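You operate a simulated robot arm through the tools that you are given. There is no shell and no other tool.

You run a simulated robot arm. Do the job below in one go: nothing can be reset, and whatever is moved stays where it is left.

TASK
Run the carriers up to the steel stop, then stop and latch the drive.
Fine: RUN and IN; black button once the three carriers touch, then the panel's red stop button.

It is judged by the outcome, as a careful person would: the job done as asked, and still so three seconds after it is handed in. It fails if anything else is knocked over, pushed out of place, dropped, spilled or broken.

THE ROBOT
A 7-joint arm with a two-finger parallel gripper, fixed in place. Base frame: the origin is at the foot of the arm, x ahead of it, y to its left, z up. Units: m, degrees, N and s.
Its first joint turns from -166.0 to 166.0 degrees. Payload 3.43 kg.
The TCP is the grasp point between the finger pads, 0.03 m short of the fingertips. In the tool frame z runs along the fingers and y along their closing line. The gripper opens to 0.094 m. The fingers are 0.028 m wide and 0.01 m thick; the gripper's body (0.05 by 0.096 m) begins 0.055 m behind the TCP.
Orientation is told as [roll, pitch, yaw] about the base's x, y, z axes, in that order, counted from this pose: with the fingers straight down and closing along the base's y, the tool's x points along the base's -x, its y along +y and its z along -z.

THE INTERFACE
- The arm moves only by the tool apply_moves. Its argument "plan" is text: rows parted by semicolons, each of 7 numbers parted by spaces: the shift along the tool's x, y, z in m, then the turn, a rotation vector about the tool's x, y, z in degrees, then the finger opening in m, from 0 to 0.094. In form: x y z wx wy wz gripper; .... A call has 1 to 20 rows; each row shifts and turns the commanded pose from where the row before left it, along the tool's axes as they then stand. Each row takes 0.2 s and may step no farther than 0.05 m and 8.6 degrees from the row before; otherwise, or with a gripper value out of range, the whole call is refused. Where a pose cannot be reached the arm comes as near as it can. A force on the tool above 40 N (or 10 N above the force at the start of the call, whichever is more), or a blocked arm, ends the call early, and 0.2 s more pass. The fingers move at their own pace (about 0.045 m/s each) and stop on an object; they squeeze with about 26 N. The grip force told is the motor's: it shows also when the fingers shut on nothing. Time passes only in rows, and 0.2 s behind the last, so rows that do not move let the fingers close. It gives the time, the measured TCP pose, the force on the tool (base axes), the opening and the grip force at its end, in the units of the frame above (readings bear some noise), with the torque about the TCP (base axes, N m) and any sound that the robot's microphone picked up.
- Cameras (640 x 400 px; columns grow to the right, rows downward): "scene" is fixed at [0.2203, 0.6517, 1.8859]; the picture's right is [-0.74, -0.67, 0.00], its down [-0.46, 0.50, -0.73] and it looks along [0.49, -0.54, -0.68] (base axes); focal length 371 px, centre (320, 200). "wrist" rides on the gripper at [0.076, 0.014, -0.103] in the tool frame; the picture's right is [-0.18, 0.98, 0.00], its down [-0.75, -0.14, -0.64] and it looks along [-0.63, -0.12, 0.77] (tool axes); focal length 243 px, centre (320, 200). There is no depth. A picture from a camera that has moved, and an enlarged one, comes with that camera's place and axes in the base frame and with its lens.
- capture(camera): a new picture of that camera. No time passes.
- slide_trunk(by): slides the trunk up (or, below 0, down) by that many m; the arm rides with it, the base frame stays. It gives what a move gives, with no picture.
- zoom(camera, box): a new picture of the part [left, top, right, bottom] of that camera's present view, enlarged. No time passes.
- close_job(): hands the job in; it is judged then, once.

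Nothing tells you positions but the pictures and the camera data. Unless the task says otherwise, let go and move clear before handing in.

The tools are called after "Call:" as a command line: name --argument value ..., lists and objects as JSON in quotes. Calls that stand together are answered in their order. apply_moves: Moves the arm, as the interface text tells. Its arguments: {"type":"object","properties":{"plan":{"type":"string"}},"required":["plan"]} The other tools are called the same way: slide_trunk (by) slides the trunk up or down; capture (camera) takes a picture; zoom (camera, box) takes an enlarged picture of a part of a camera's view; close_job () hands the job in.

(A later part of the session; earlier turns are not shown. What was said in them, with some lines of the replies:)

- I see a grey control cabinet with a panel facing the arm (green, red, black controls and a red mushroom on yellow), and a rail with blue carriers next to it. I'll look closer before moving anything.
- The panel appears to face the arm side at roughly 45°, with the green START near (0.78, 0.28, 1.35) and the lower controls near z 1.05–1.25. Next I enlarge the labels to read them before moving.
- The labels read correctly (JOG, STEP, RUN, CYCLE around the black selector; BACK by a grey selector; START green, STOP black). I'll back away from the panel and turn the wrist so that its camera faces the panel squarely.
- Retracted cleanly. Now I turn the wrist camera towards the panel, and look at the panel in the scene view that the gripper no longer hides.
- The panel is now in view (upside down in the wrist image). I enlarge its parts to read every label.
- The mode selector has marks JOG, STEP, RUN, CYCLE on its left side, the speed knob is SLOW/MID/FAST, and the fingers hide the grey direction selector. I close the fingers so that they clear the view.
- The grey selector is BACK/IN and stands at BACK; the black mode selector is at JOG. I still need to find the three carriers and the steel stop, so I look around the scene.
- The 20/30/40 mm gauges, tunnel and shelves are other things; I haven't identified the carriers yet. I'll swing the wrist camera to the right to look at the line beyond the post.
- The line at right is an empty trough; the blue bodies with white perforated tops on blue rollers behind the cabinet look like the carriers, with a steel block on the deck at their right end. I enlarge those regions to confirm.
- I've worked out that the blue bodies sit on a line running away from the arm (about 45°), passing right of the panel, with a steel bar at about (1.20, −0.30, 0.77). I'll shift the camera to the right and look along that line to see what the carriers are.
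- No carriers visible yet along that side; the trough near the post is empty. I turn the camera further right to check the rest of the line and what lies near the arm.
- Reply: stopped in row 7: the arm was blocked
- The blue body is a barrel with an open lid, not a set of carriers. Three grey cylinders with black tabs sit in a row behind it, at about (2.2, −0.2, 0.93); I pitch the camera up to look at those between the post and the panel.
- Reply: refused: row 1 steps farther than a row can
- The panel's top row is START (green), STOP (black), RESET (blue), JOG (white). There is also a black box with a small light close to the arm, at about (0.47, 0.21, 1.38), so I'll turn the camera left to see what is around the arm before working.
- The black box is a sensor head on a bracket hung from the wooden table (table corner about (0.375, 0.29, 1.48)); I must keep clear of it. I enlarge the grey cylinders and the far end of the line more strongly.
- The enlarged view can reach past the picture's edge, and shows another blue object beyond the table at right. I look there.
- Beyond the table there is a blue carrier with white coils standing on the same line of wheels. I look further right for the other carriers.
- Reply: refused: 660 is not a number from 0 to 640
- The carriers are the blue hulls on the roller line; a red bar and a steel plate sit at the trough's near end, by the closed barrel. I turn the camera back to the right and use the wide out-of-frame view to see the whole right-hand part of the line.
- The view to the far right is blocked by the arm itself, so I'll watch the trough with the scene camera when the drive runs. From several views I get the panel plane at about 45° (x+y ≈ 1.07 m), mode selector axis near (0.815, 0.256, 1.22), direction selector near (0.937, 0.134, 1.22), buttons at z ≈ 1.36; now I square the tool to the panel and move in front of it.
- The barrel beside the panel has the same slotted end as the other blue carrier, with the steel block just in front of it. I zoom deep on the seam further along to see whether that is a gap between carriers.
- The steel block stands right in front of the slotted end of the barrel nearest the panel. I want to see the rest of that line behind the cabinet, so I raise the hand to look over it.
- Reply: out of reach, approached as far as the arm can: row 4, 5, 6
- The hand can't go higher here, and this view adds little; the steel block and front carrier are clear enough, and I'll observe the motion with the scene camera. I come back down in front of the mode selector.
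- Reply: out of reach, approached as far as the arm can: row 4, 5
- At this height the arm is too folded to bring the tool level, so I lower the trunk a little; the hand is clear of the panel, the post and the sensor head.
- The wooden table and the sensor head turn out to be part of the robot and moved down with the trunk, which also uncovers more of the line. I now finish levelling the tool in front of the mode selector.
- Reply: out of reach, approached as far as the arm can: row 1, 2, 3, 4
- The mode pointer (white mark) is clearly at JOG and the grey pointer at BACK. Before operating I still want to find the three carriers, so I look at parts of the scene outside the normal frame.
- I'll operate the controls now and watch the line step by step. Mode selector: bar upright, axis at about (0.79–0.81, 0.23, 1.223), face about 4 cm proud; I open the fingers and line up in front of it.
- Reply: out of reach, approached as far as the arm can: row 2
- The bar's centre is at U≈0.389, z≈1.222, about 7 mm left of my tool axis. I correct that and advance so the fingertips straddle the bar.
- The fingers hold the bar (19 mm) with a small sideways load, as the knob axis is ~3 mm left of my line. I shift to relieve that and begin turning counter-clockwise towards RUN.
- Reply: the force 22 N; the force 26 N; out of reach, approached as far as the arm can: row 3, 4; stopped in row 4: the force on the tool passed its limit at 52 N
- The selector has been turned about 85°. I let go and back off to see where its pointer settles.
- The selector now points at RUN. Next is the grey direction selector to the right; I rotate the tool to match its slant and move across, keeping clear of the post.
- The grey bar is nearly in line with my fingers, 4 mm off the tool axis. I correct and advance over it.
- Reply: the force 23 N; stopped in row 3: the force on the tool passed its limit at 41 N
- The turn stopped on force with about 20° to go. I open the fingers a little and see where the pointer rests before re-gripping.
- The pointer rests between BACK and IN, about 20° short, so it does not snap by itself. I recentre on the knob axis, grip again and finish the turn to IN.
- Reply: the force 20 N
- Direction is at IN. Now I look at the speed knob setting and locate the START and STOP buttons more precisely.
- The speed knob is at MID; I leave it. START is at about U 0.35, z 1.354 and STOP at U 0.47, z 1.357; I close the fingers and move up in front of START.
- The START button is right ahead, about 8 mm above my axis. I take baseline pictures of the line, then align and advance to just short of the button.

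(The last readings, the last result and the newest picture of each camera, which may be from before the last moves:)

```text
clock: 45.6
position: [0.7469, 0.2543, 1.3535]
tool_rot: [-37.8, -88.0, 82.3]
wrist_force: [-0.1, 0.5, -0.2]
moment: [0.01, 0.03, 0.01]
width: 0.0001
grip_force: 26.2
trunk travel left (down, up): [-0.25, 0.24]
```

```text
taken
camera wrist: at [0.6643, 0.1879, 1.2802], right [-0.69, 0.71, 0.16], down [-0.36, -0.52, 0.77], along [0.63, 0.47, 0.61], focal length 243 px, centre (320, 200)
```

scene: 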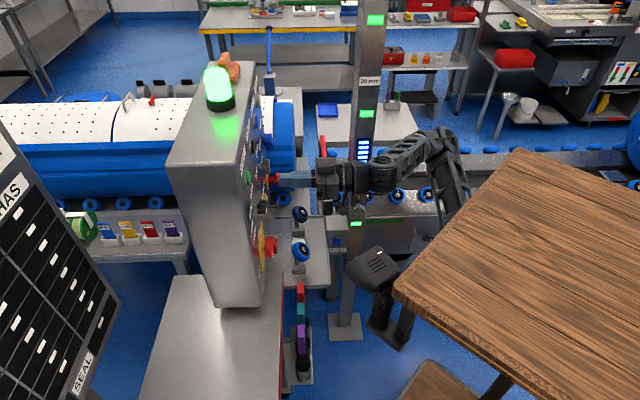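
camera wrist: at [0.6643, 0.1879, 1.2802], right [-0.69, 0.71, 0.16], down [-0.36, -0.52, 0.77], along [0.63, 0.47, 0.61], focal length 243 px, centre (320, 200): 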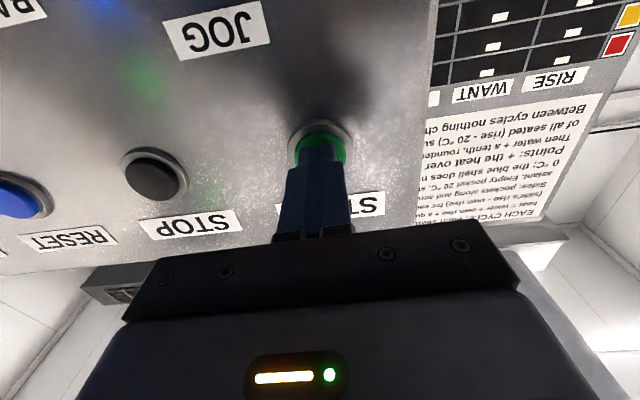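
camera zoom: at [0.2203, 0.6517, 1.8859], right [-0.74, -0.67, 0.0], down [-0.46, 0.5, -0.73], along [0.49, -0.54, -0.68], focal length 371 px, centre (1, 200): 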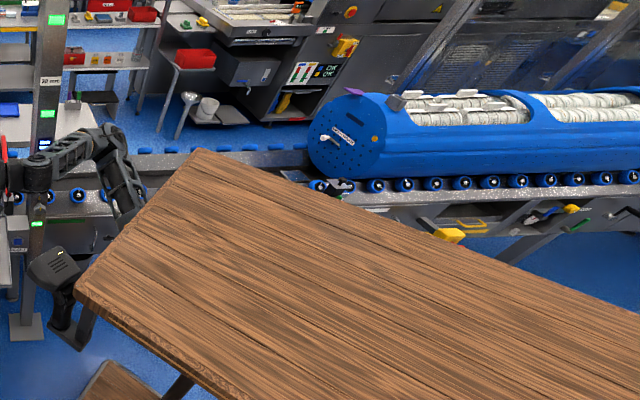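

The fingertips are just touching distance from START. I press in small steps.

Call:
apply_moves --plan "0 0 0.004 0 0 0 0; 0 0 0.004 0 0 0 0; 0 0 0.004 0 0 0 0"

Call:
capture --camera "scene"

Call:
zoom --camera "scene" --box '[638, 0, 640, 400]'

```text
clock: 46.5
position: [0.7528, 0.2598, 1.3539]
tool_rot: [-37.2, -88.0, 81.6]
wrist_force: [-18.4, -23.3, -4.6]
moment: [0.31, -0.13, -0.03]
width: 0.0
grip_force: 25.6
trunk travel left (down, up): [-0.25, 0.24]
heard: click
stopped in row 3: the force on the tool passed its limit at 42 N (the readings are from after the stop); the commanded pose is now the measured one
```

```text
taken
```

scene: 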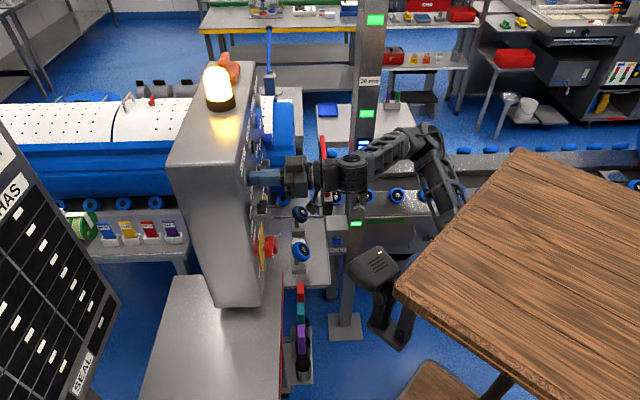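

```text
1.00 times, centred on (639, 200) of scene (not enlarged: the box is as wide or as high as the picture)
camera zoom: at [0.2203, 0.6517, 1.8859], right [-0.74, -0.67, 0.0], down [-0.46, 0.5, -0.73], along [0.49, -0.54, -0.68], focal length 371 px, centre (1, 200)
```

zoom: 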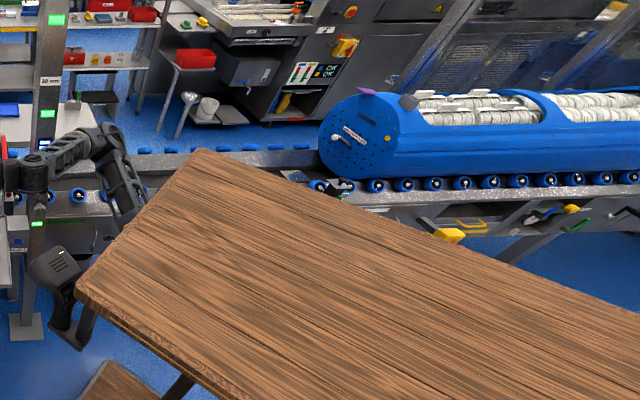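

START clicked, the lamp turned amber and the blue drum at the right began to move right (away), so IN runs towards a stop at the far right. I go straight to hover at the black STOP button while watching.

Call:
apply_moves --plan "0 0 -0.022 0 0 0 0; 0 -0.0385 0 0 0 0 0; 0.001 -0.0385 0 0 0 0 0; 0.001 -0.0375 0 0 0 0 0"

Call:
zoom --camera "scene" --box '[638, 0, 640, 400]'

Call:
capture --camera "scene"

Call:
capture --camera "wrist"

```text
clock: 47.5
position: [0.8191, 0.1643, 1.3526]
tool_rot: [-36.0, -88.0, 80.4]
wrist_force: [0.3, -0.2, -0.2]
moment: [0.01, 0.03, -0.04]
width: 0.0001
grip_force: 26.0
trunk travel left (down, up): [-0.25, 0.24]
```

```text
1.00 times, centred on (639, 200) of scene (not enlarged: the box is as wide or as high as the picture)
camera zoom: at [0.2203, 0.6517, 1.8859], right [-0.74, -0.67, 0.0], down [-0.46, 0.5, -0.73], along [0.49, -0.54, -0.68], focal length 371 px, centre (1, 200)
```

zoom: 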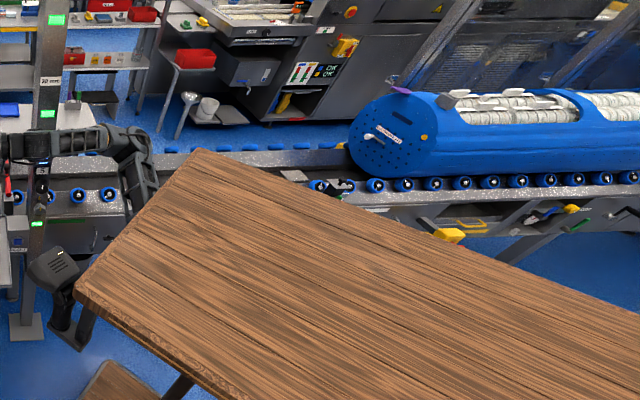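

```text
taken
```

scene: 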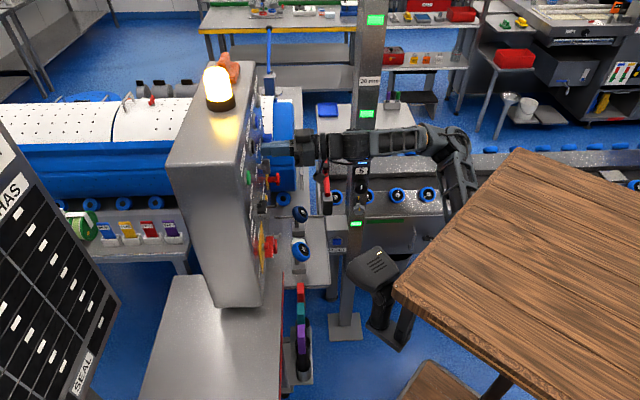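

```text
taken
camera wrist: at [0.7365, 0.0995, 1.2801], right [-0.69, 0.71, 0.16], down [-0.35, -0.52, 0.77], along [0.63, 0.48, 0.61], focal length 243 px, centre (320, 200)
```

wrist: 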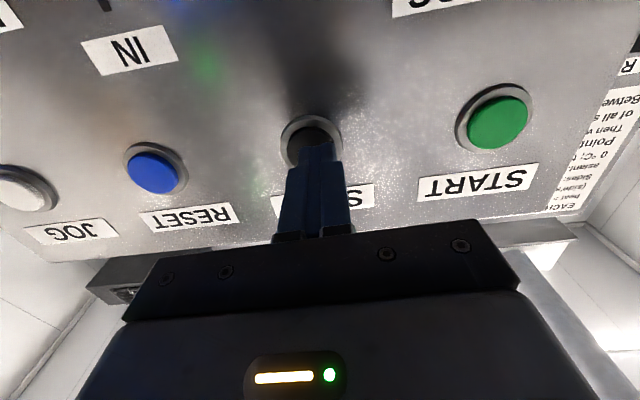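

The drum moves right at about 0.14 m/s. I align better on STOP and keep watching in short steps.

Call:
apply_moves --plan "0.002 -0.006 0.006 0 0 0 0; 0 0 0 0 0 0 0"

Call:
zoom --camera "scene" --box '[638, 0, 640, 400]'

Call:
capture --camera "wrist"

```text
clock: 48.1
position: [0.8283, 0.1638, 1.3503]
tool_rot: [-36.8, -87.9, 81.2]
wrist_force: [-0.2, -0.1, 0.1]
moment: [-0.01, -0.01, -0.02]
width: 0.0
grip_force: 25.9
trunk travel left (down, up): [-0.25, 0.24]
```

```text
1.00 times, centred on (639, 200) of scene (not enlarged: the box is as wide or as high as the picture)
camera zoom: at [0.2203, 0.6517, 1.8859], right [-0.74, -0.67, 0.0], down [-0.46, 0.5, -0.73], along [0.49, -0.54, -0.68], focal length 371 px, centre (1, 200)
```

zoom: 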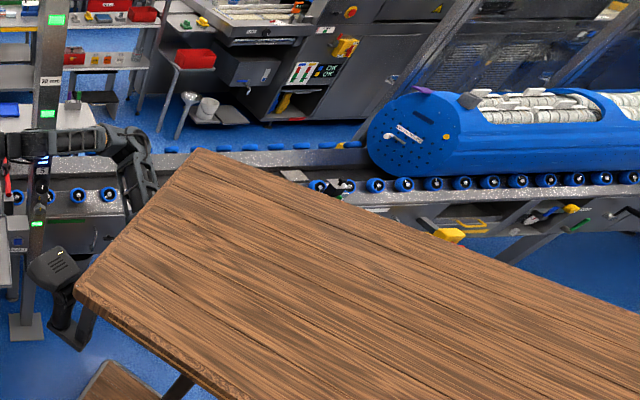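

```text
taken
camera wrist: at [0.7452, 0.0987, 1.2782], right [-0.69, 0.71, 0.16], down [-0.35, -0.52, 0.77], along [0.63, 0.48, 0.61], focal length 243 px, centre (320, 200)
```

wrist: 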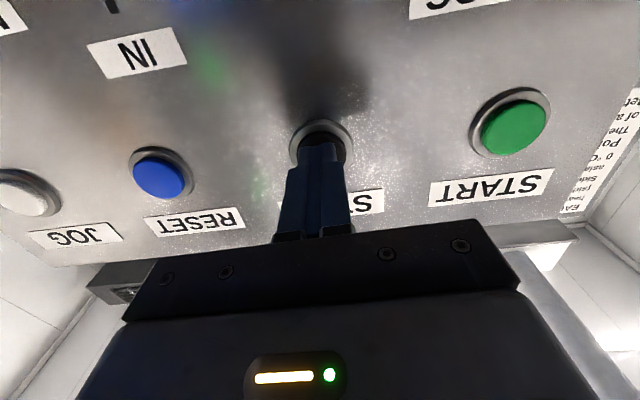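

Call:
apply_moves --plan "0 0 0 0 0 0 0; 0 0 0 0 0 0 0; 0 0 0 0 0 0 0"

Call:
zoom --camera "scene" --box '[638, 0, 640, 400]'

```text
clock: 48.9
position: [0.8276, 0.1653, 1.3521]
tool_rot: [-36.4, -87.9, 80.8]
wrist_force: [-0.5, 0.6, -0.2]
moment: [0.01, 0.01, 0.0]
width: 0.0001
grip_force: 26.2
trunk travel left (down, up): [-0.25, 0.24]
```

```text
1.00 times, centred on (639, 200) of scene (not enlarged: the box is as wide or as high as the picture)
camera zoom: at [0.2203, 0.6517, 1.8859], right [-0.74, -0.67, 0.0], down [-0.46, 0.5, -0.73], along [0.49, -0.54, -0.68], focal length 371 px, centre (1, 200)
```

zoom: 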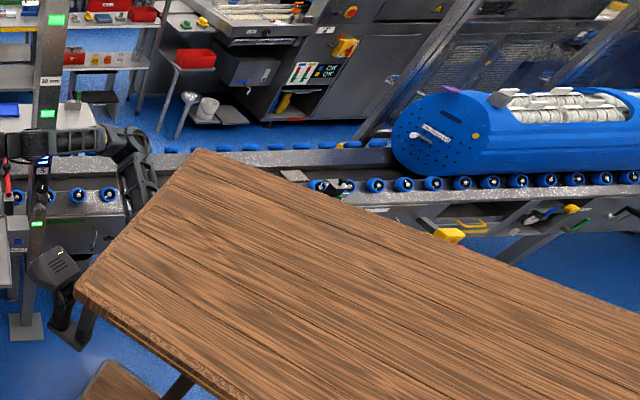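

Call:
apply_moves --plan "0 0 0 0 0 0 0; 0 0 0 0 0 0 0; 0 0 0 0 0 0 0; 0 0 0 0 0 0 0"

Call:
zoom --camera "scene" --box '[638, 0, 640, 400]'

```text
clock: 49.9
position: [0.8291, 0.1649, 1.3515]
tool_rot: [-36.4, -87.9, 80.7]
wrist_force: [-0.7, 0.4, -0.2]
moment: [0.02, -0.04, -0.01]
width: 0.0
grip_force: 25.9
trunk travel left (down, up): [-0.25, 0.24]
```

```text
1.00 times, centred on (639, 200) of scene (not enlarged: the box is as wide or as high as the picture)
camera zoom: at [0.2203, 0.6517, 1.8859], right [-0.74, -0.67, 0.0], down [-0.46, 0.5, -0.73], along [0.49, -0.54, -0.68], focal length 371 px, centre (1, 200)
```

zoom: 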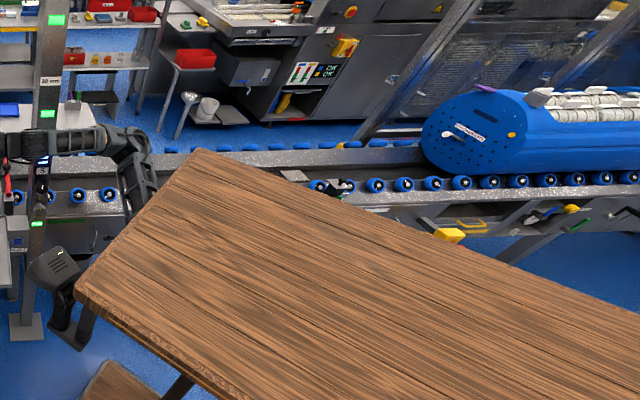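

Call:
apply_moves --plan "0 0 0 0 0 0 0; 0 0 0 0 0 0 0; 0 0 0 0 0 0 0; 0 0 0 0 0 0 0"

Call:
zoom --camera "scene" --box '[638, 0, 640, 400]'

```text
clock: 50.9
position: [0.8287, 0.1647, 1.3513]
tool_rot: [-36.4, -87.8, 80.9]
wrist_force: [-0.2, 0.0, 0.0]
moment: [0.0, -0.01, -0.02]
width: 0.0
grip_force: 25.6
trunk travel left (down, up): [-0.25, 0.24]
```

```text
1.00 times, centred on (639, 200) of scene (not enlarged: the box is as wide or as high as the picture)
camera zoom: at [0.2203, 0.6517, 1.8859], right [-0.74, -0.67, 0.0], down [-0.46, 0.5, -0.73], along [0.49, -0.54, -0.68], focal length 371 px, centre (1, 200)
```

zoom: 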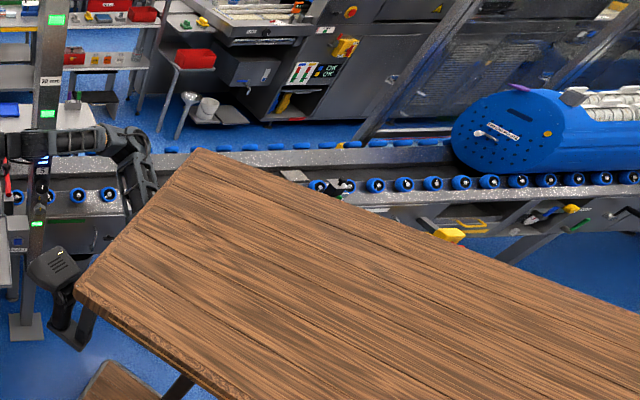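

Call:
apply_moves --plan "0 0 0 0 0 0 0; 0 0 0 0 0 0 0; 0 0 0 0 0 0 0; 0 0 0 0 0 0 0"

Call:
zoom --camera "scene" --box '[638, 0, 640, 400]'

```text
clock: 51.9
position: [0.8285, 0.1652, 1.3506]
tool_rot: [-36.4, -88.0, 81.0]
wrist_force: [-0.5, -0.1, 0.4]
moment: [0.0, 0.04, -0.02]
width: 0.0001
grip_force: 26.4
trunk travel left (down, up): [-0.25, 0.24]
```

```text
1.00 times, centred on (639, 200) of scene (not enlarged: the box is as wide or as high as the picture)
camera zoom: at [0.2203, 0.6517, 1.8859], right [-0.74, -0.67, 0.0], down [-0.46, 0.5, -0.73], along [0.49, -0.54, -0.68], focal length 371 px, centre (1, 200)
```

zoom: 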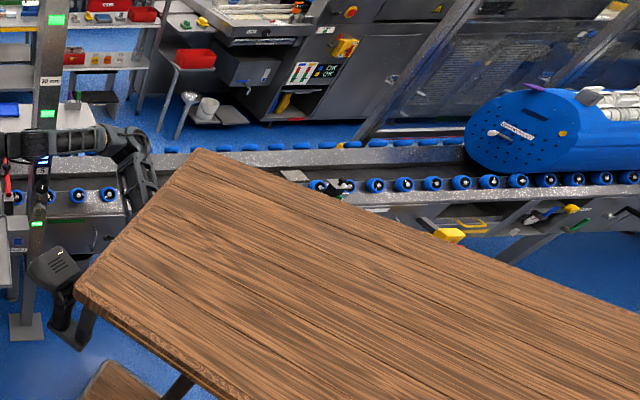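

The drum only moved half as far in the last second, so it may have met the next carrier. I check after one short step.

Call:
apply_moves --plan "0 0 0 0 0 0 0"

Call:
zoom --camera "scene" --box '[638, 0, 640, 400]'

Call:
zoom --camera "scene" --box '[638, 60, 640, 220]'

```text
clock: 52.3
position: [0.8286, 0.1636, 1.3517]
tool_rot: [-36.3, -87.9, 80.9]
wrist_force: [-0.5, 0.3, 0.3]
moment: [0.01, 0.02, 0.01]
width: 0.0
grip_force: 25.5
trunk travel left (down, up): [-0.25, 0.24]
```

```text
1.00 times, centred on (639, 200) of scene (not enlarged: the box is as wide or as high as the picture)
camera zoom: at [0.2203, 0.6517, 1.8859], right [-0.74, -0.67, 0.0], down [-0.46, 0.5, -0.73], along [0.49, -0.54, -0.68], focal length 371 px, centre (1, 200)
```

zoom: 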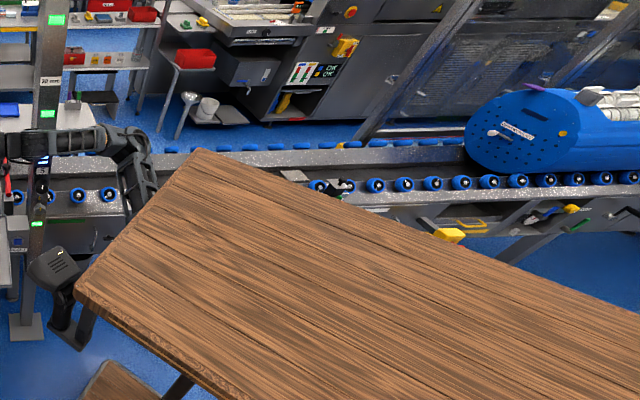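

```text
2.50 times, centred on (639, 140) of scene
camera zoom: at [0.2203, 0.6517, 1.8859], right [-0.74, -0.67, 0.0], down [-0.46, 0.5, -0.73], along [0.49, -0.54, -0.68], focal length 928 px, centre (-478, 350)
```

zoom: 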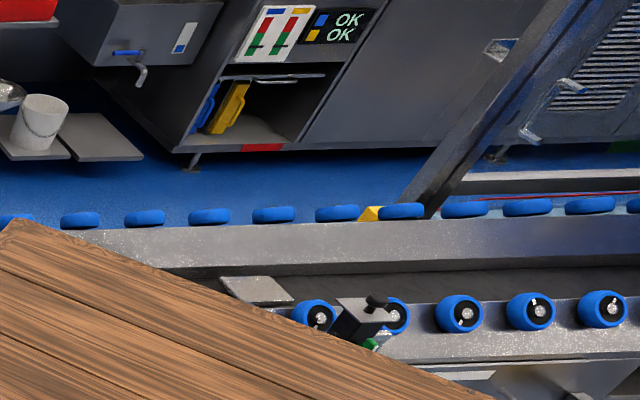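

Call:
capture --camera "scene"

Call:
zoom --camera "scene" --box '[638, 0, 640, 300]'

```text
taken
```

scene: 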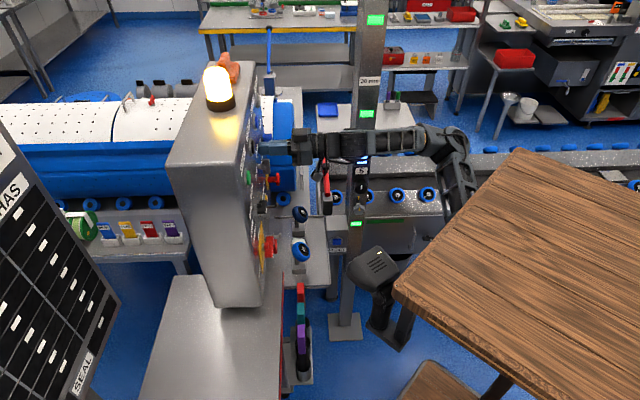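

```text
1.33 times, centred on (639, 150) of scene
camera zoom: at [0.2203, 0.6517, 1.8859], right [-0.74, -0.67, 0.0], down [-0.46, 0.5, -0.73], along [0.49, -0.54, -0.68], focal length 495 px, centre (-105, 267)
```

zoom: 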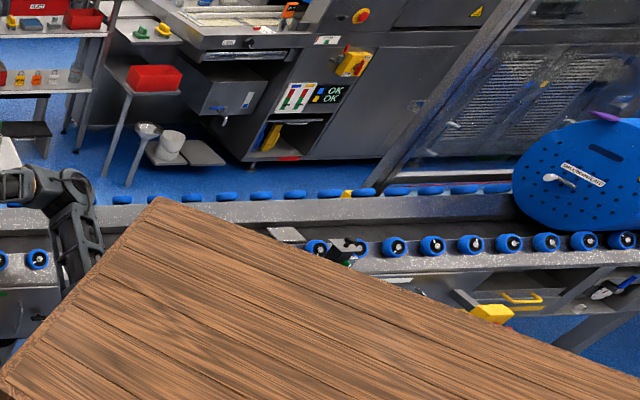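

The last drum has come to rest while the drive lamp is still amber, so the train is up against the stop. I press the black STOP button now.

Call:
apply_moves --plan "0 0 0.006 0 0 0 0; 0 0 0.004 0 0 0 0; 0 0 0.004 0 0 0 0; 0 0 0.004 0 0 0 0"

Call:
capture --camera "scene"

Call:
zoom --camera "scene" --box '[638, 0, 640, 400]'

```text
clock: 53.3
position: [0.8385, 0.1748, 1.3528]
tool_rot: [-36.1, -87.9, 80.7]
wrist_force: [-27.4, -21.9, -10.4]
moment: [-0.02, -0.23, 0.19]
width: 0.0
grip_force: 26.2
trunk travel left (down, up): [-0.25, 0.24]
heard: click
```

```text
taken
```

scene: 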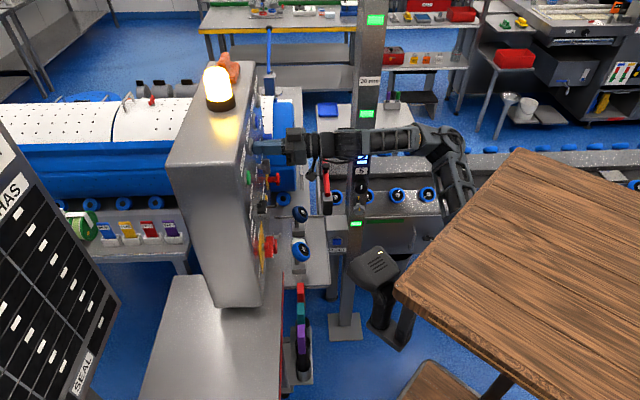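

```text
1.00 times, centred on (639, 200) of scene (not enlarged: the box is as wide or as high as the picture)
camera zoom: at [0.2203, 0.6517, 1.8859], right [-0.74, -0.67, 0.0], down [-0.46, 0.5, -0.73], along [0.49, -0.54, -0.68], focal length 371 px, centre (1, 200)
```

zoom: 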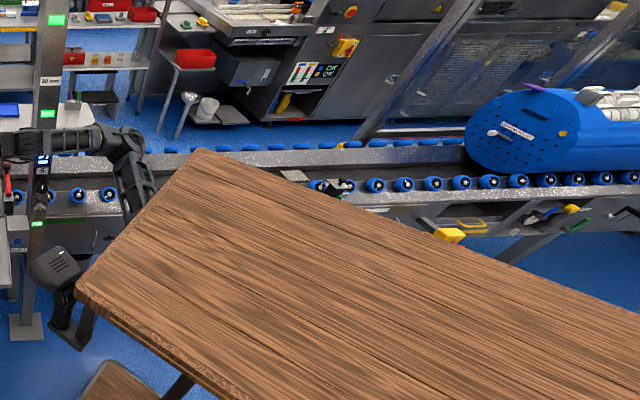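

STOP clicked but the lamp is still amber. I release the button and look again.

Call:
apply_moves --plan "0 0 -0.01 0 0 0 0; 0 0 -0.01 0 0 0 0"

Call:
capture --camera "scene"

Call:
capture --camera "wrist"

Call:
zoom --camera "scene" --box '[230, 100, 310, 200]'

```text
clock: 53.9
position: [0.8269, 0.1628, 1.3548]
tool_rot: [-36.7, -87.9, 81.3]
wrist_force: [0.6, 0.4, 0.1]
moment: [0.04, 0.01, -0.02]
width: 0.0001
grip_force: 26.0
trunk travel left (down, up): [-0.25, 0.24]
```

```text
taken
```

scene: 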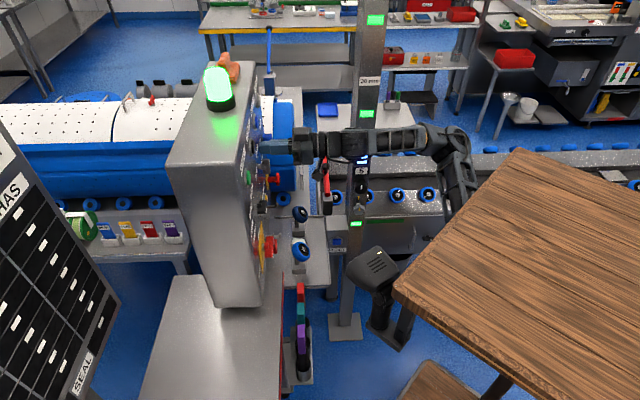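

```text
taken
camera wrist: at [0.7434, 0.0975, 1.2806], right [-0.69, 0.71, 0.16], down [-0.35, -0.52, 0.77], along [0.63, 0.48, 0.61], focal length 243 px, centre (320, 200)
```

wrist: 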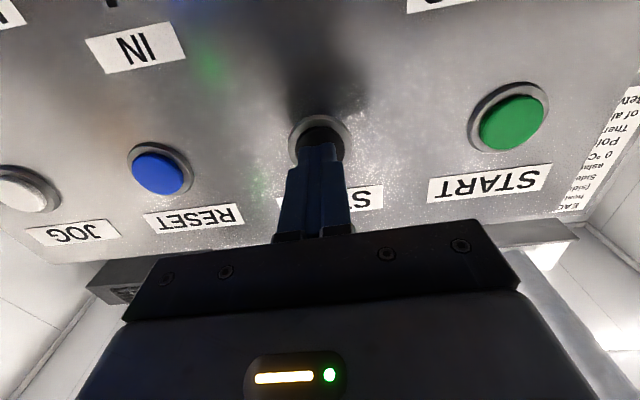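

```text
4.00 times, centred on (270, 150) of scene
camera zoom: at [0.2203, 0.6517, 1.8859], right [-0.74, -0.67, 0.0], down [-0.46, 0.5, -0.73], along [0.49, -0.54, -0.68], focal length 1485 px, centre (520, 400)
```

zoom: 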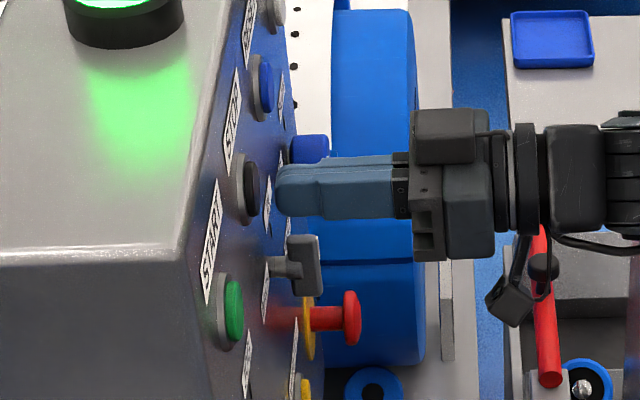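

The lamp is green again: the drive has stopped. Before latching I want to verify that the three carriers really touch, so I compare other places on the line with the earlier pictures.

Call:
zoom --camera "scene" --box '[130, 72, 200, 104]'

Call:
zoom --camera "scene" --box '[638, 0, 640, 400]'

Call:
zoom --camera "scene" --box '[590, 0, 640, 400]'

Call:
zoom --camera "scene" --box '[638, 0, 640, 2]'

```text
9.14 times, centred on (165, 88) of scene
camera zoom: at [0.2203, 0.6517, 1.8859], right [-0.74, -0.67, 0.0], down [-0.46, 0.5, -0.73], along [0.49, -0.54, -0.68], focal length 3395 px, centre (1737, 1224)
```

zoom: 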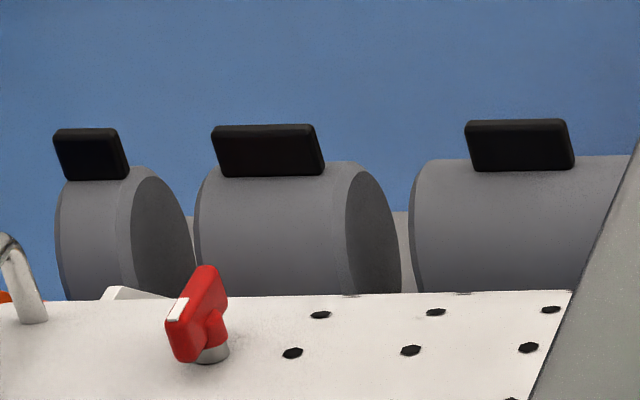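

```text
1.00 times, centred on (639, 200) of scene (not enlarged: the box is as wide or as high as the picture)
camera zoom: at [0.2203, 0.6517, 1.8859], right [-0.74, -0.67, 0.0], down [-0.46, 0.5, -0.73], along [0.49, -0.54, -0.68], focal length 371 px, centre (1, 200)
```

zoom: 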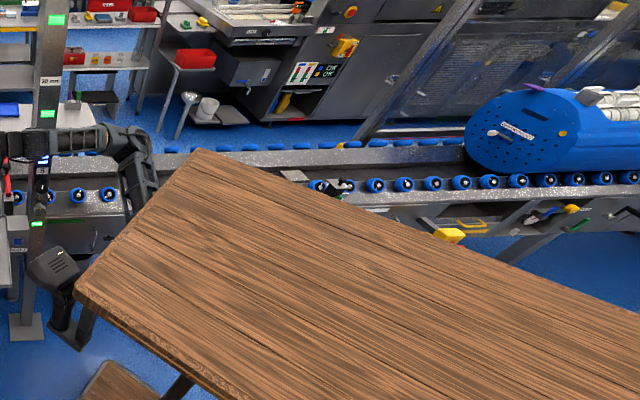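

```text
1.00 times, centred on (615, 200) of scene (not enlarged: the box is as wide or as high as the picture)
camera zoom: at [0.2203, 0.6517, 1.8859], right [-0.74, -0.67, 0.0], down [-0.46, 0.5, -0.73], along [0.49, -0.54, -0.68], focal length 371 px, centre (25, 200)
```

zoom: 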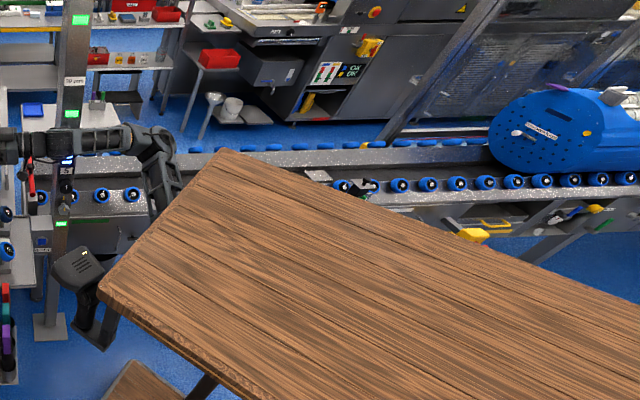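

```text
16.00 times, centred on (639, 1) of scene
camera zoom: at [0.2203, 0.6517, 1.8859], right [-0.74, -0.67, 0.0], down [-0.46, 0.5, -0.73], along [0.49, -0.54, -0.68], focal length 5941 px, centre (-4784, 3384)
```

zoom: 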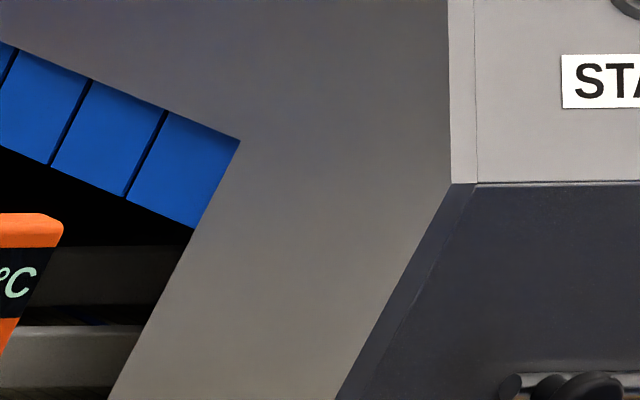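

The drive is stopped and the last carrier stood still for over a second while still being driven, so the train is closed up against the stop. Next is the red mushroom button at about (1.00, 0.01, 1.05); I back away from the panel and re-aim the tool to point along +x, tilted 30° down, to keep clear of the post.

Call:
apply_moves --plan "0 0 -0.025 0 0 0 0; 0 0 -0.03 0 0 0 0; 0 0 -0.03 0 0 0 0; 0 0 0 0 7.5 0 0; 0 0 0 0 7.5 0 0; 0 0 0 0 7.5 0 0; 0 0 0 0 7.5 0 0"

Call:
capture --camera "scene"

Call:
capture --camera "wrist"

```text
clock: 55.5
position: [0.7651, 0.1033, 1.3552]
tool_rot: [-2.4, -58.2, 46.6]
wrist_force: [-0.2, 0.7, -0.4]
moment: [-0.01, 0.01, -0.01]
width: 0.0
grip_force: 26.3
trunk travel left (down, up): [-0.25, 0.24]
```

```text
taken
```

scene: 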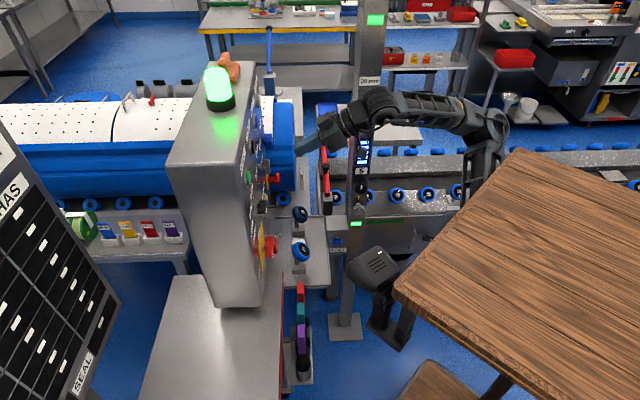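

```text
taken
camera wrist: at [0.6648, 0.0227, 1.3441], right [-0.62, 0.77, 0.13], down [-0.02, -0.19, 0.98], along [0.78, 0.61, 0.14], focal length 243 px, centre (320, 200)
```

wrist: 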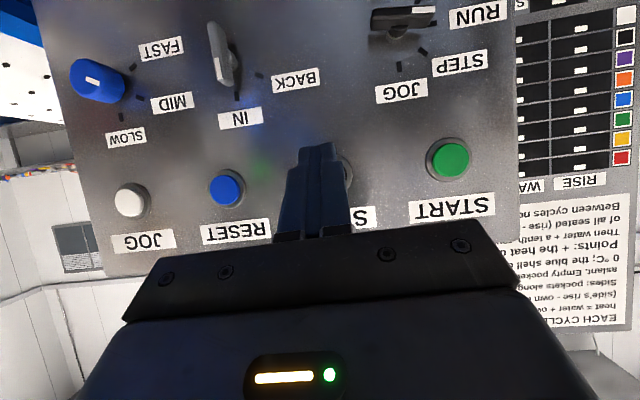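

Call:
apply_moves --plan "0 0 0 6.45 0 4.03 0; 0 0 0 6.45 0 4.03 0; 0 0 0 6.45 0 4.03 0; 0 0 0 6.45 0 4.03 0; 0 0 0 6.45 0 4.03 0; 0 0 0 6.45 0 4.03 0"

Call:
capture --camera "wrist"

Call:
capture --camera "scene"

```text
clock: 56.9
position: [0.772, 0.0919, 1.3475]
tool_rot: [3.5, -57.8, -4.4]
wrist_force: [0.4, -1.4, -0.3]
moment: [0.02, 0.02, -0.04]
width: 0.0
grip_force: 26.0
trunk travel left (down, up): [-0.25, 0.24]
```

```text
taken
camera wrist: at [0.6447, 0.1081, 1.3394], right [0.13, 0.97, 0.19], down [-0.15, -0.17, 0.97], along [0.98, -0.15, 0.12], focal length 243 px, centre (320, 200)
```

wrist: 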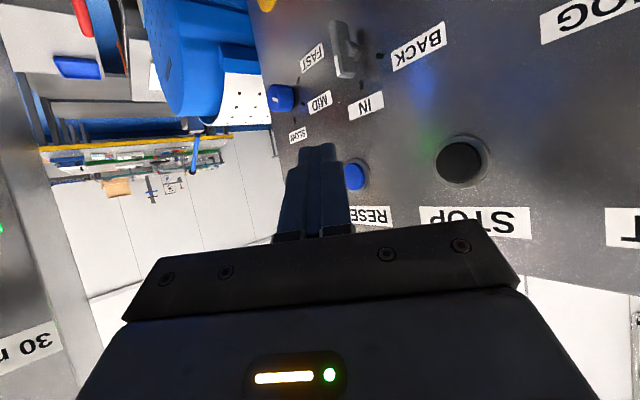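

```text
taken
```

scene: 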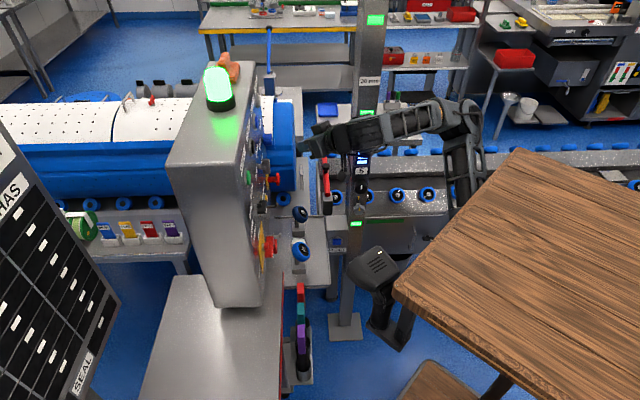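

Call:
apply_moves --plan "0.0153 -0.0134 0.0322 0 0 0 0; 0.0153 -0.0134 0.0322 0 0 0 0; 0.0153 -0.0134 0.0322 0 0 0 0; 0.0153 -0.0134 0.0322 0 0 0 0; 0.0153 -0.0134 0.0322 0 0 0 0"

Call:
capture --camera "wrist"

Call:
zoom --camera "scene" --box '[220, 100, 420, 240]'

```text
clock: 58.1
position: [0.8614, 0.0303, 1.2101]
tool_rot: [-1.6, -59.3, 0.3]
wrist_force: [0.5, 0.1, 0.7]
moment: [-0.02, -0.01, 0.02]
width: 0.0
grip_force: 26.4
trunk travel left (down, up): [-0.25, 0.24]
```

```text
taken
camera wrist: at [0.7349, 0.046, 1.1963], right [0.11, 0.98, 0.14], down [-0.17, -0.12, 0.98], along [0.98, -0.13, 0.15], focal length 243 px, centre (320, 200)
```

wrist: 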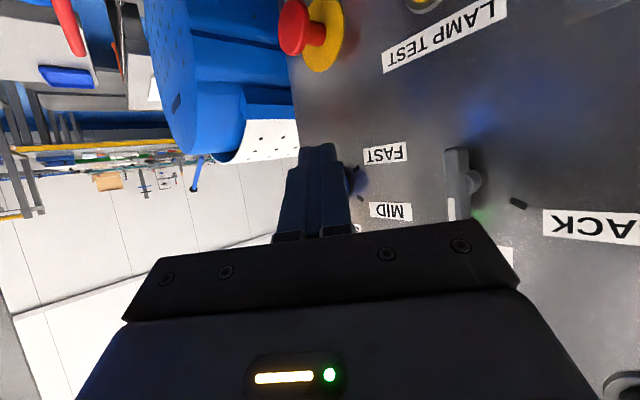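

```text
2.86 times, centred on (320, 170) of scene
camera zoom: at [0.2203, 0.6517, 1.8859], right [-0.74, -0.67, 0.0], down [-0.46, 0.5, -0.73], along [0.49, -0.54, -0.68], focal length 1061 px, centre (320, 286)
```

zoom: 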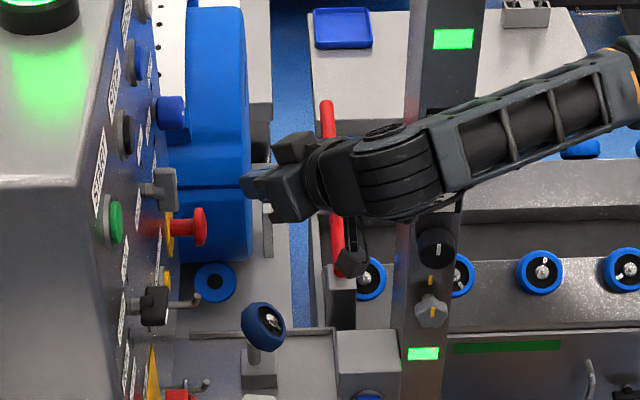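

Call:
apply_moves --plan "0.0195 -0.0124 0.0343 0 0 0 0; 0.0195 -0.0124 0.0343 0 0 0 0; 0.0195 -0.0124 0.0343 0 0 0 0; 0.0195 -0.0124 0.0343 0 0 0 0"

Call:
capture --camera "wrist"

Call:
zoom --camera "scene" --box '[220, 120, 380, 230]'

```text
clock: 59.1
position: [0.9379, -0.0206, 1.0708]
tool_rot: [-1.2, -59.1, -0.2]
wrist_force: [0.2, 1.1, 0.5]
moment: [0.04, 0.04, -0.03]
width: 0.0001
grip_force: 26.0
trunk travel left (down, up): [-0.25, 0.24]
```

```text
taken
camera wrist: at [0.8116, -0.0054, 1.0587], right [0.11, 0.98, 0.15], down [-0.17, -0.13, 0.98], along [0.98, -0.14, 0.15], focal length 243 px, centre (320, 200)
```

wrist: 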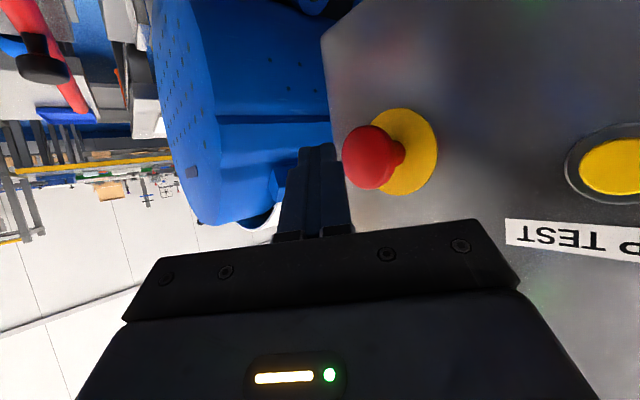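

```text
3.64 times, centred on (300, 175) of scene
camera zoom: at [0.2203, 0.6517, 1.8859], right [-0.74, -0.67, 0.0], down [-0.46, 0.5, -0.73], along [0.49, -0.54, -0.68], focal length 1350 px, centre (393, 291)
```

zoom: 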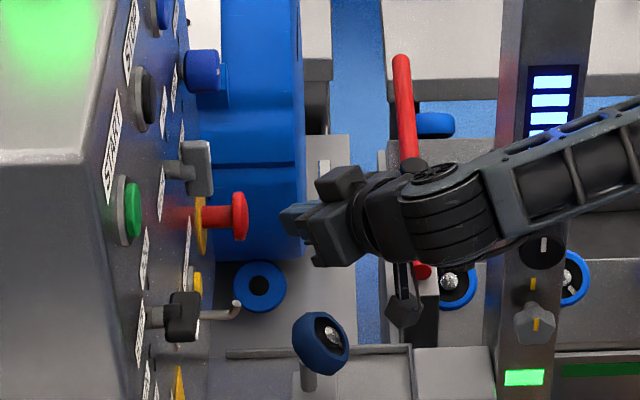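

The mushroom head is about 3 cm ahead in the panel direction (axis U≈0.691, z≈1.06, front N≈0.70). I centre on it and push along the panel normal in small steps.

Call:
apply_moves --plan "0.0064 0.0026 0.0009 0 0 0 0; -0.0037 0.0071 0.0059 0 0 0 0; -0.0022 0.0043 0.0036 0 0 0 0"

Call:
capture --camera "wrist"

Call:
zoom --camera "scene" --box '[250, 140, 330, 200]'

```text
clock: 59.9
position: [0.9487, -0.0064, 1.0651]
tool_rot: [-1.2, -59.0, -0.2]
wrist_force: [0.1, 0.0, 0.8]
moment: [0.02, -0.02, -0.01]
width: 0.0
grip_force: 25.7
trunk travel left (down, up): [-0.25, 0.24]
```

```text
taken
camera wrist: at [0.8221, 0.0088, 1.0528], right [0.11, 0.98, 0.15], down [-0.17, -0.13, 0.98], along [0.98, -0.14, 0.15], focal length 243 px, centre (320, 200)
```

wrist: 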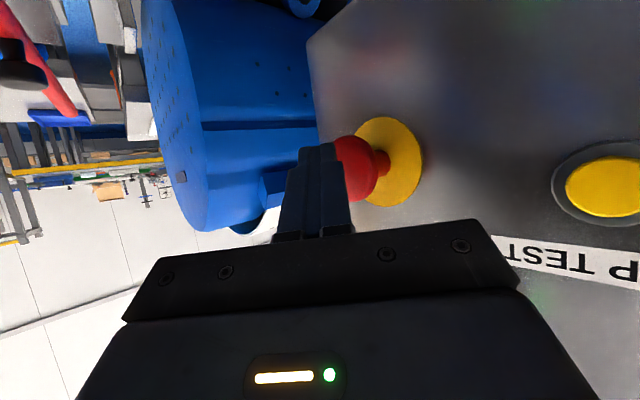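

```text
6.67 times, centred on (290, 170) of scene
camera zoom: at [0.2203, 0.6517, 1.8859], right [-0.74, -0.67, 0.0], down [-0.46, 0.5, -0.73], along [0.49, -0.54, -0.68], focal length 2476 px, centre (520, 400)
```

zoom: 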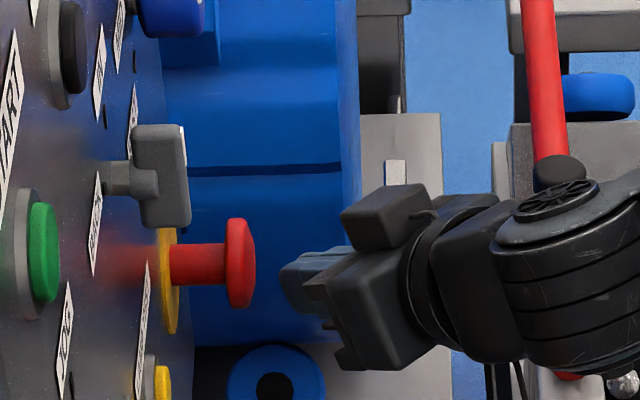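

Call:
apply_moves --plan "-0.0018 0.0036 0.003 0 0 0 0; -0.0018 0.0036 0.003 0 0 0 0; -0.0018 0.0036 0.003 0 0 0 0; -0.0018 0.0036 0.003 0 0 0 0; -0.0018 0.0036 0.003 0 0 0 0"

Call:
capture --camera "scene"

Call:
zoom --camera "scene" --box '[250, 140, 330, 200]'

```text
clock: 61.1
position: [0.9671, 0.0117, 1.0657]
tool_rot: [-1.2, -59.1, -0.1]
wrist_force: [-6.4, -0.7, -0.2]
moment: [0.0, 0.03, -0.02]
width: 0.0
grip_force: 26.6
trunk travel left (down, up): [-0.25, 0.24]
heard: click
```

```text
taken
```

scene: 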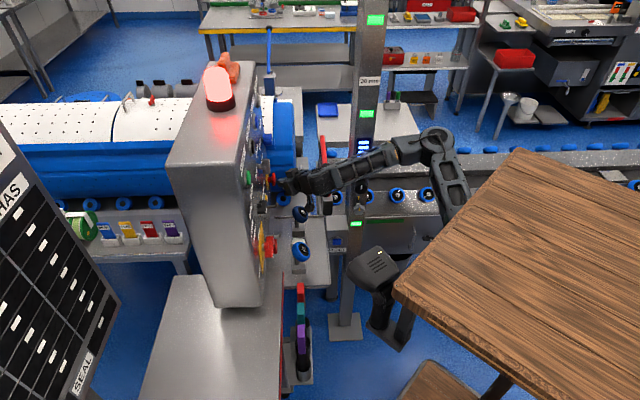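

```text
6.67 times, centred on (290, 170) of scene
camera zoom: at [0.2203, 0.6517, 1.8859], right [-0.74, -0.67, 0.0], down [-0.46, 0.5, -0.73], along [0.49, -0.54, -0.68], focal length 2476 px, centre (520, 400)
```

zoom: 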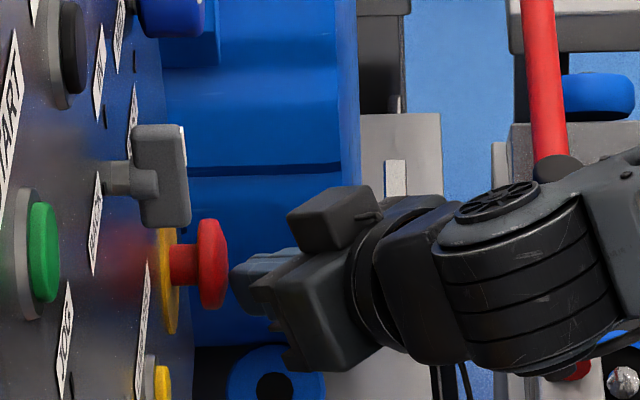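

The mushroom clicked in and the lamp turned red: the drive is latched. I back away along the panel normal and check that it stays in.

Call:
apply_moves --plan "0.0044 -0.0085 -0.0071 0 0 0 0; 0.0044 -0.0085 -0.0071 0 0 0 0; 0.0044 -0.0085 -0.0071 0 0 0 0; 0.0044 -0.0085 -0.0071 0 0 0 0"

Call:
capture --camera "scene"

Call:
zoom --camera "scene" --box '[250, 140, 330, 200]'

Call:
zoom --camera "scene" --box '[638, 0, 640, 400]'

```text
clock: 62.1
position: [0.9344, -0.0204, 1.0654]
tool_rot: [-1.2, -59.1, -0.2]
wrist_force: [0.7, 0.0, -0.5]
moment: [-0.01, -0.01, 0.01]
width: 0.0002
grip_force: 26.1
trunk travel left (down, up): [-0.25, 0.24]
```

```text
taken
```

scene: 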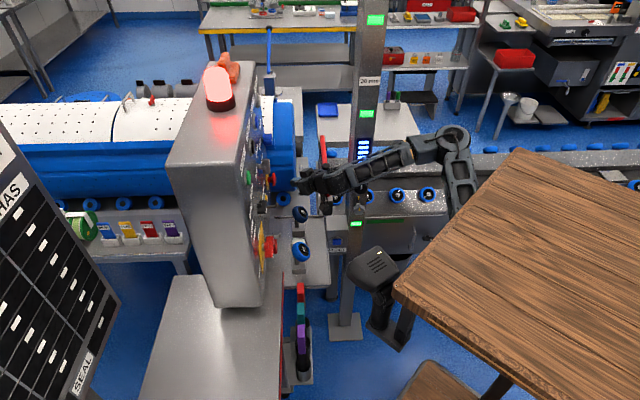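

```text
6.67 times, centred on (290, 170) of scene
camera zoom: at [0.2203, 0.6517, 1.8859], right [-0.74, -0.67, 0.0], down [-0.46, 0.5, -0.73], along [0.49, -0.54, -0.68], focal length 2476 px, centre (520, 400)
```

zoom: 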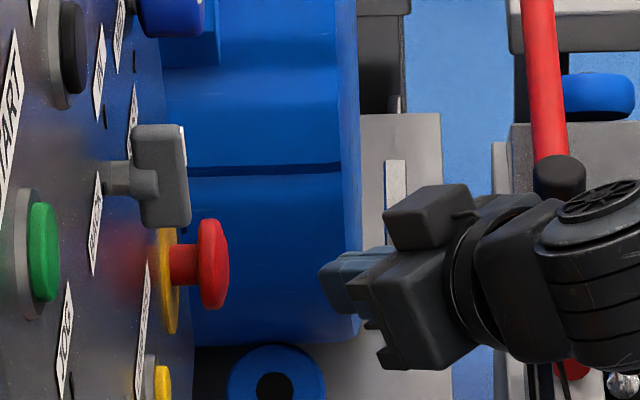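

```text
1.00 times, centred on (639, 200) of scene (not enlarged: the box is as wide or as high as the picture)
camera zoom: at [0.2203, 0.6517, 1.8859], right [-0.74, -0.67, 0.0], down [-0.46, 0.5, -0.73], along [0.49, -0.54, -0.68], focal length 371 px, centre (1, 200)
```

zoom: 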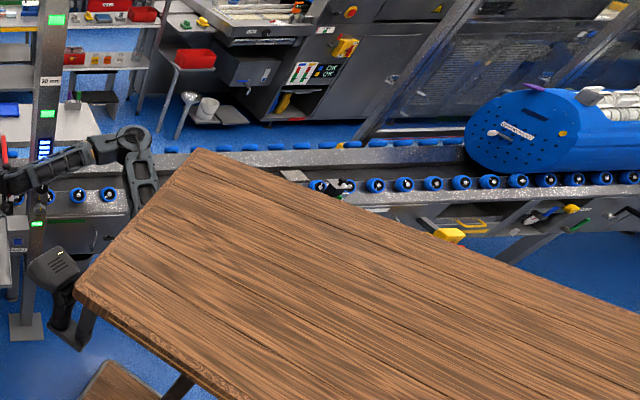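

The button stays in, the lamp stays red and the carriers have not moved. I withdraw the arm along the way it came, well clear of the panel.

Call:
apply_moves --plan "-0.0195 0.0124 -0.0343 0 0 0 0; -0.0195 0.0124 -0.0343 0 0 0 0; -0.0195 0.0124 -0.0343 0 0 0 0; -0.0195 0.0124 -0.0343 0 0 0 0; -0.0153 0.0134 -0.0322 0 0 0 0; -0.0153 0.0134 -0.0322 0 0 0 0; -0.0153 0.0134 -0.0322 0 0 0 0; 0 0 -0.03 0 0 0 0; 0 0 -0.03 0 0 0 0"

Call:
capture --camera "scene"

Call:
capture --camera "wrist"

Call:
zoom --camera "scene" --box '[220, 60, 340, 260]'

```text
clock: 64.1
position: [0.7525, 0.0709, 1.3084]
tool_rot: [2.6, -57.2, -3.1]
wrist_force: [0.2, 0.8, -0.6]
moment: [0.03, -0.01, -0.04]
width: 0.0
grip_force: 26.0
trunk travel left (down, up): [-0.25, 0.24]
```

```text
taken
```

scene: 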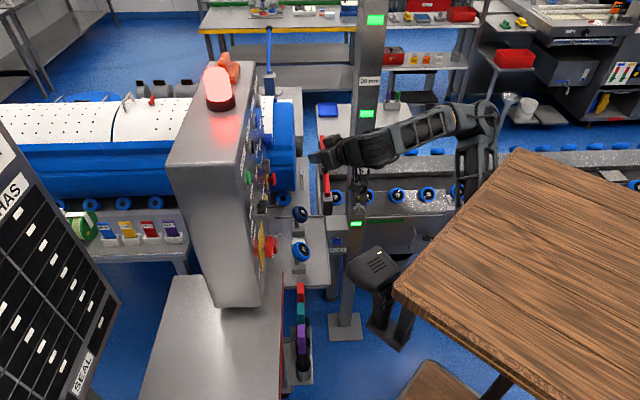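

```text
taken
camera wrist: at [0.6263, 0.0857, 1.3018], right [0.11, 0.98, 0.18], down [-0.14, -0.16, 0.98], along [0.98, -0.14, 0.11], focal length 243 px, centre (320, 200)
```

wrist: 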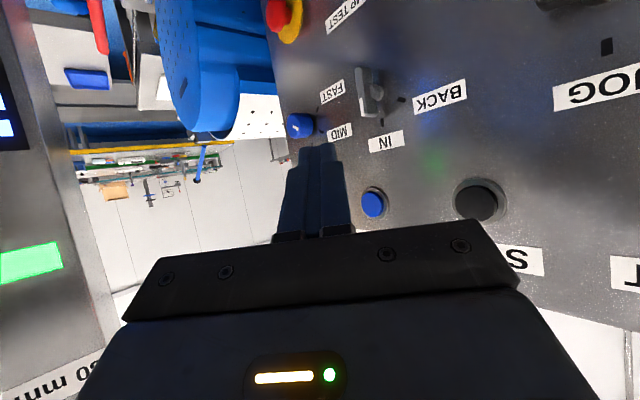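

```text
2.00 times, centred on (280, 160) of scene
camera zoom: at [0.2203, 0.6517, 1.8859], right [-0.74, -0.67, 0.0], down [-0.46, 0.5, -0.73], along [0.49, -0.54, -0.68], focal length 743 px, centre (400, 280)
```

zoom: 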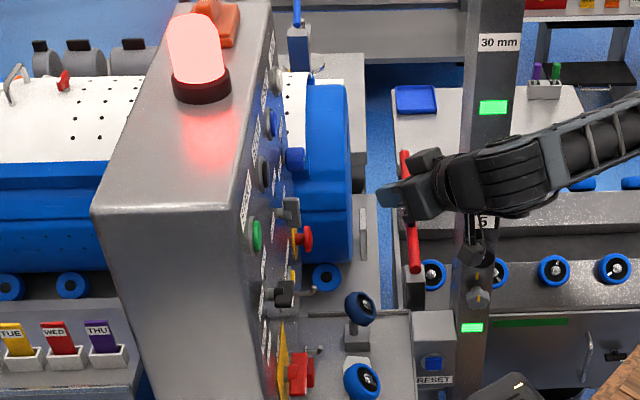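

Mode is at RUN and direction at IN. The drive is stopped with STOP and the red mushroom is latched in (lamp red). The arm is clear and nothing else was disturbed, so I hand the job in.

I could only see the last carrier directly. It came to rest while the drive was still pushing it.

Call:
close_job

```text
The job is handed in.
```

The drive is stopped and latched, and the carriers have been run in. However, I couldn't see all three carriers touching, or the steel stop itself.

- **Settings:** I turned the mode selector from JOG to RUN and the direction selector from BACK to IN. The speed knob looked set to MID and I left it alone.
- **Run:** START clicked, the lamp went amber, and the last carrier moved about 0.7 m to the right. It then stopped while the drive was still running and did not move again. From that I judged that the three carriers were touching against the stop.
- **What I couldn't see:** the other two carriers and the steel stop are outside what the cameras could show. If the last carrier stopped for another reason, that would not be visible to me.
- **Stop:** the black button clicked and the lamp went back to green. That was about 1.5 s after the carrier stopped, so the drive pushed against it for that long.
- **Latch:** the panel's red mushroom clicked, stayed in after I let go, and the lamp is red.

The arm is clear of the panel. Nothing else looked moved in the pictures I took. The trunk is still 0.15 m lower than at the start.
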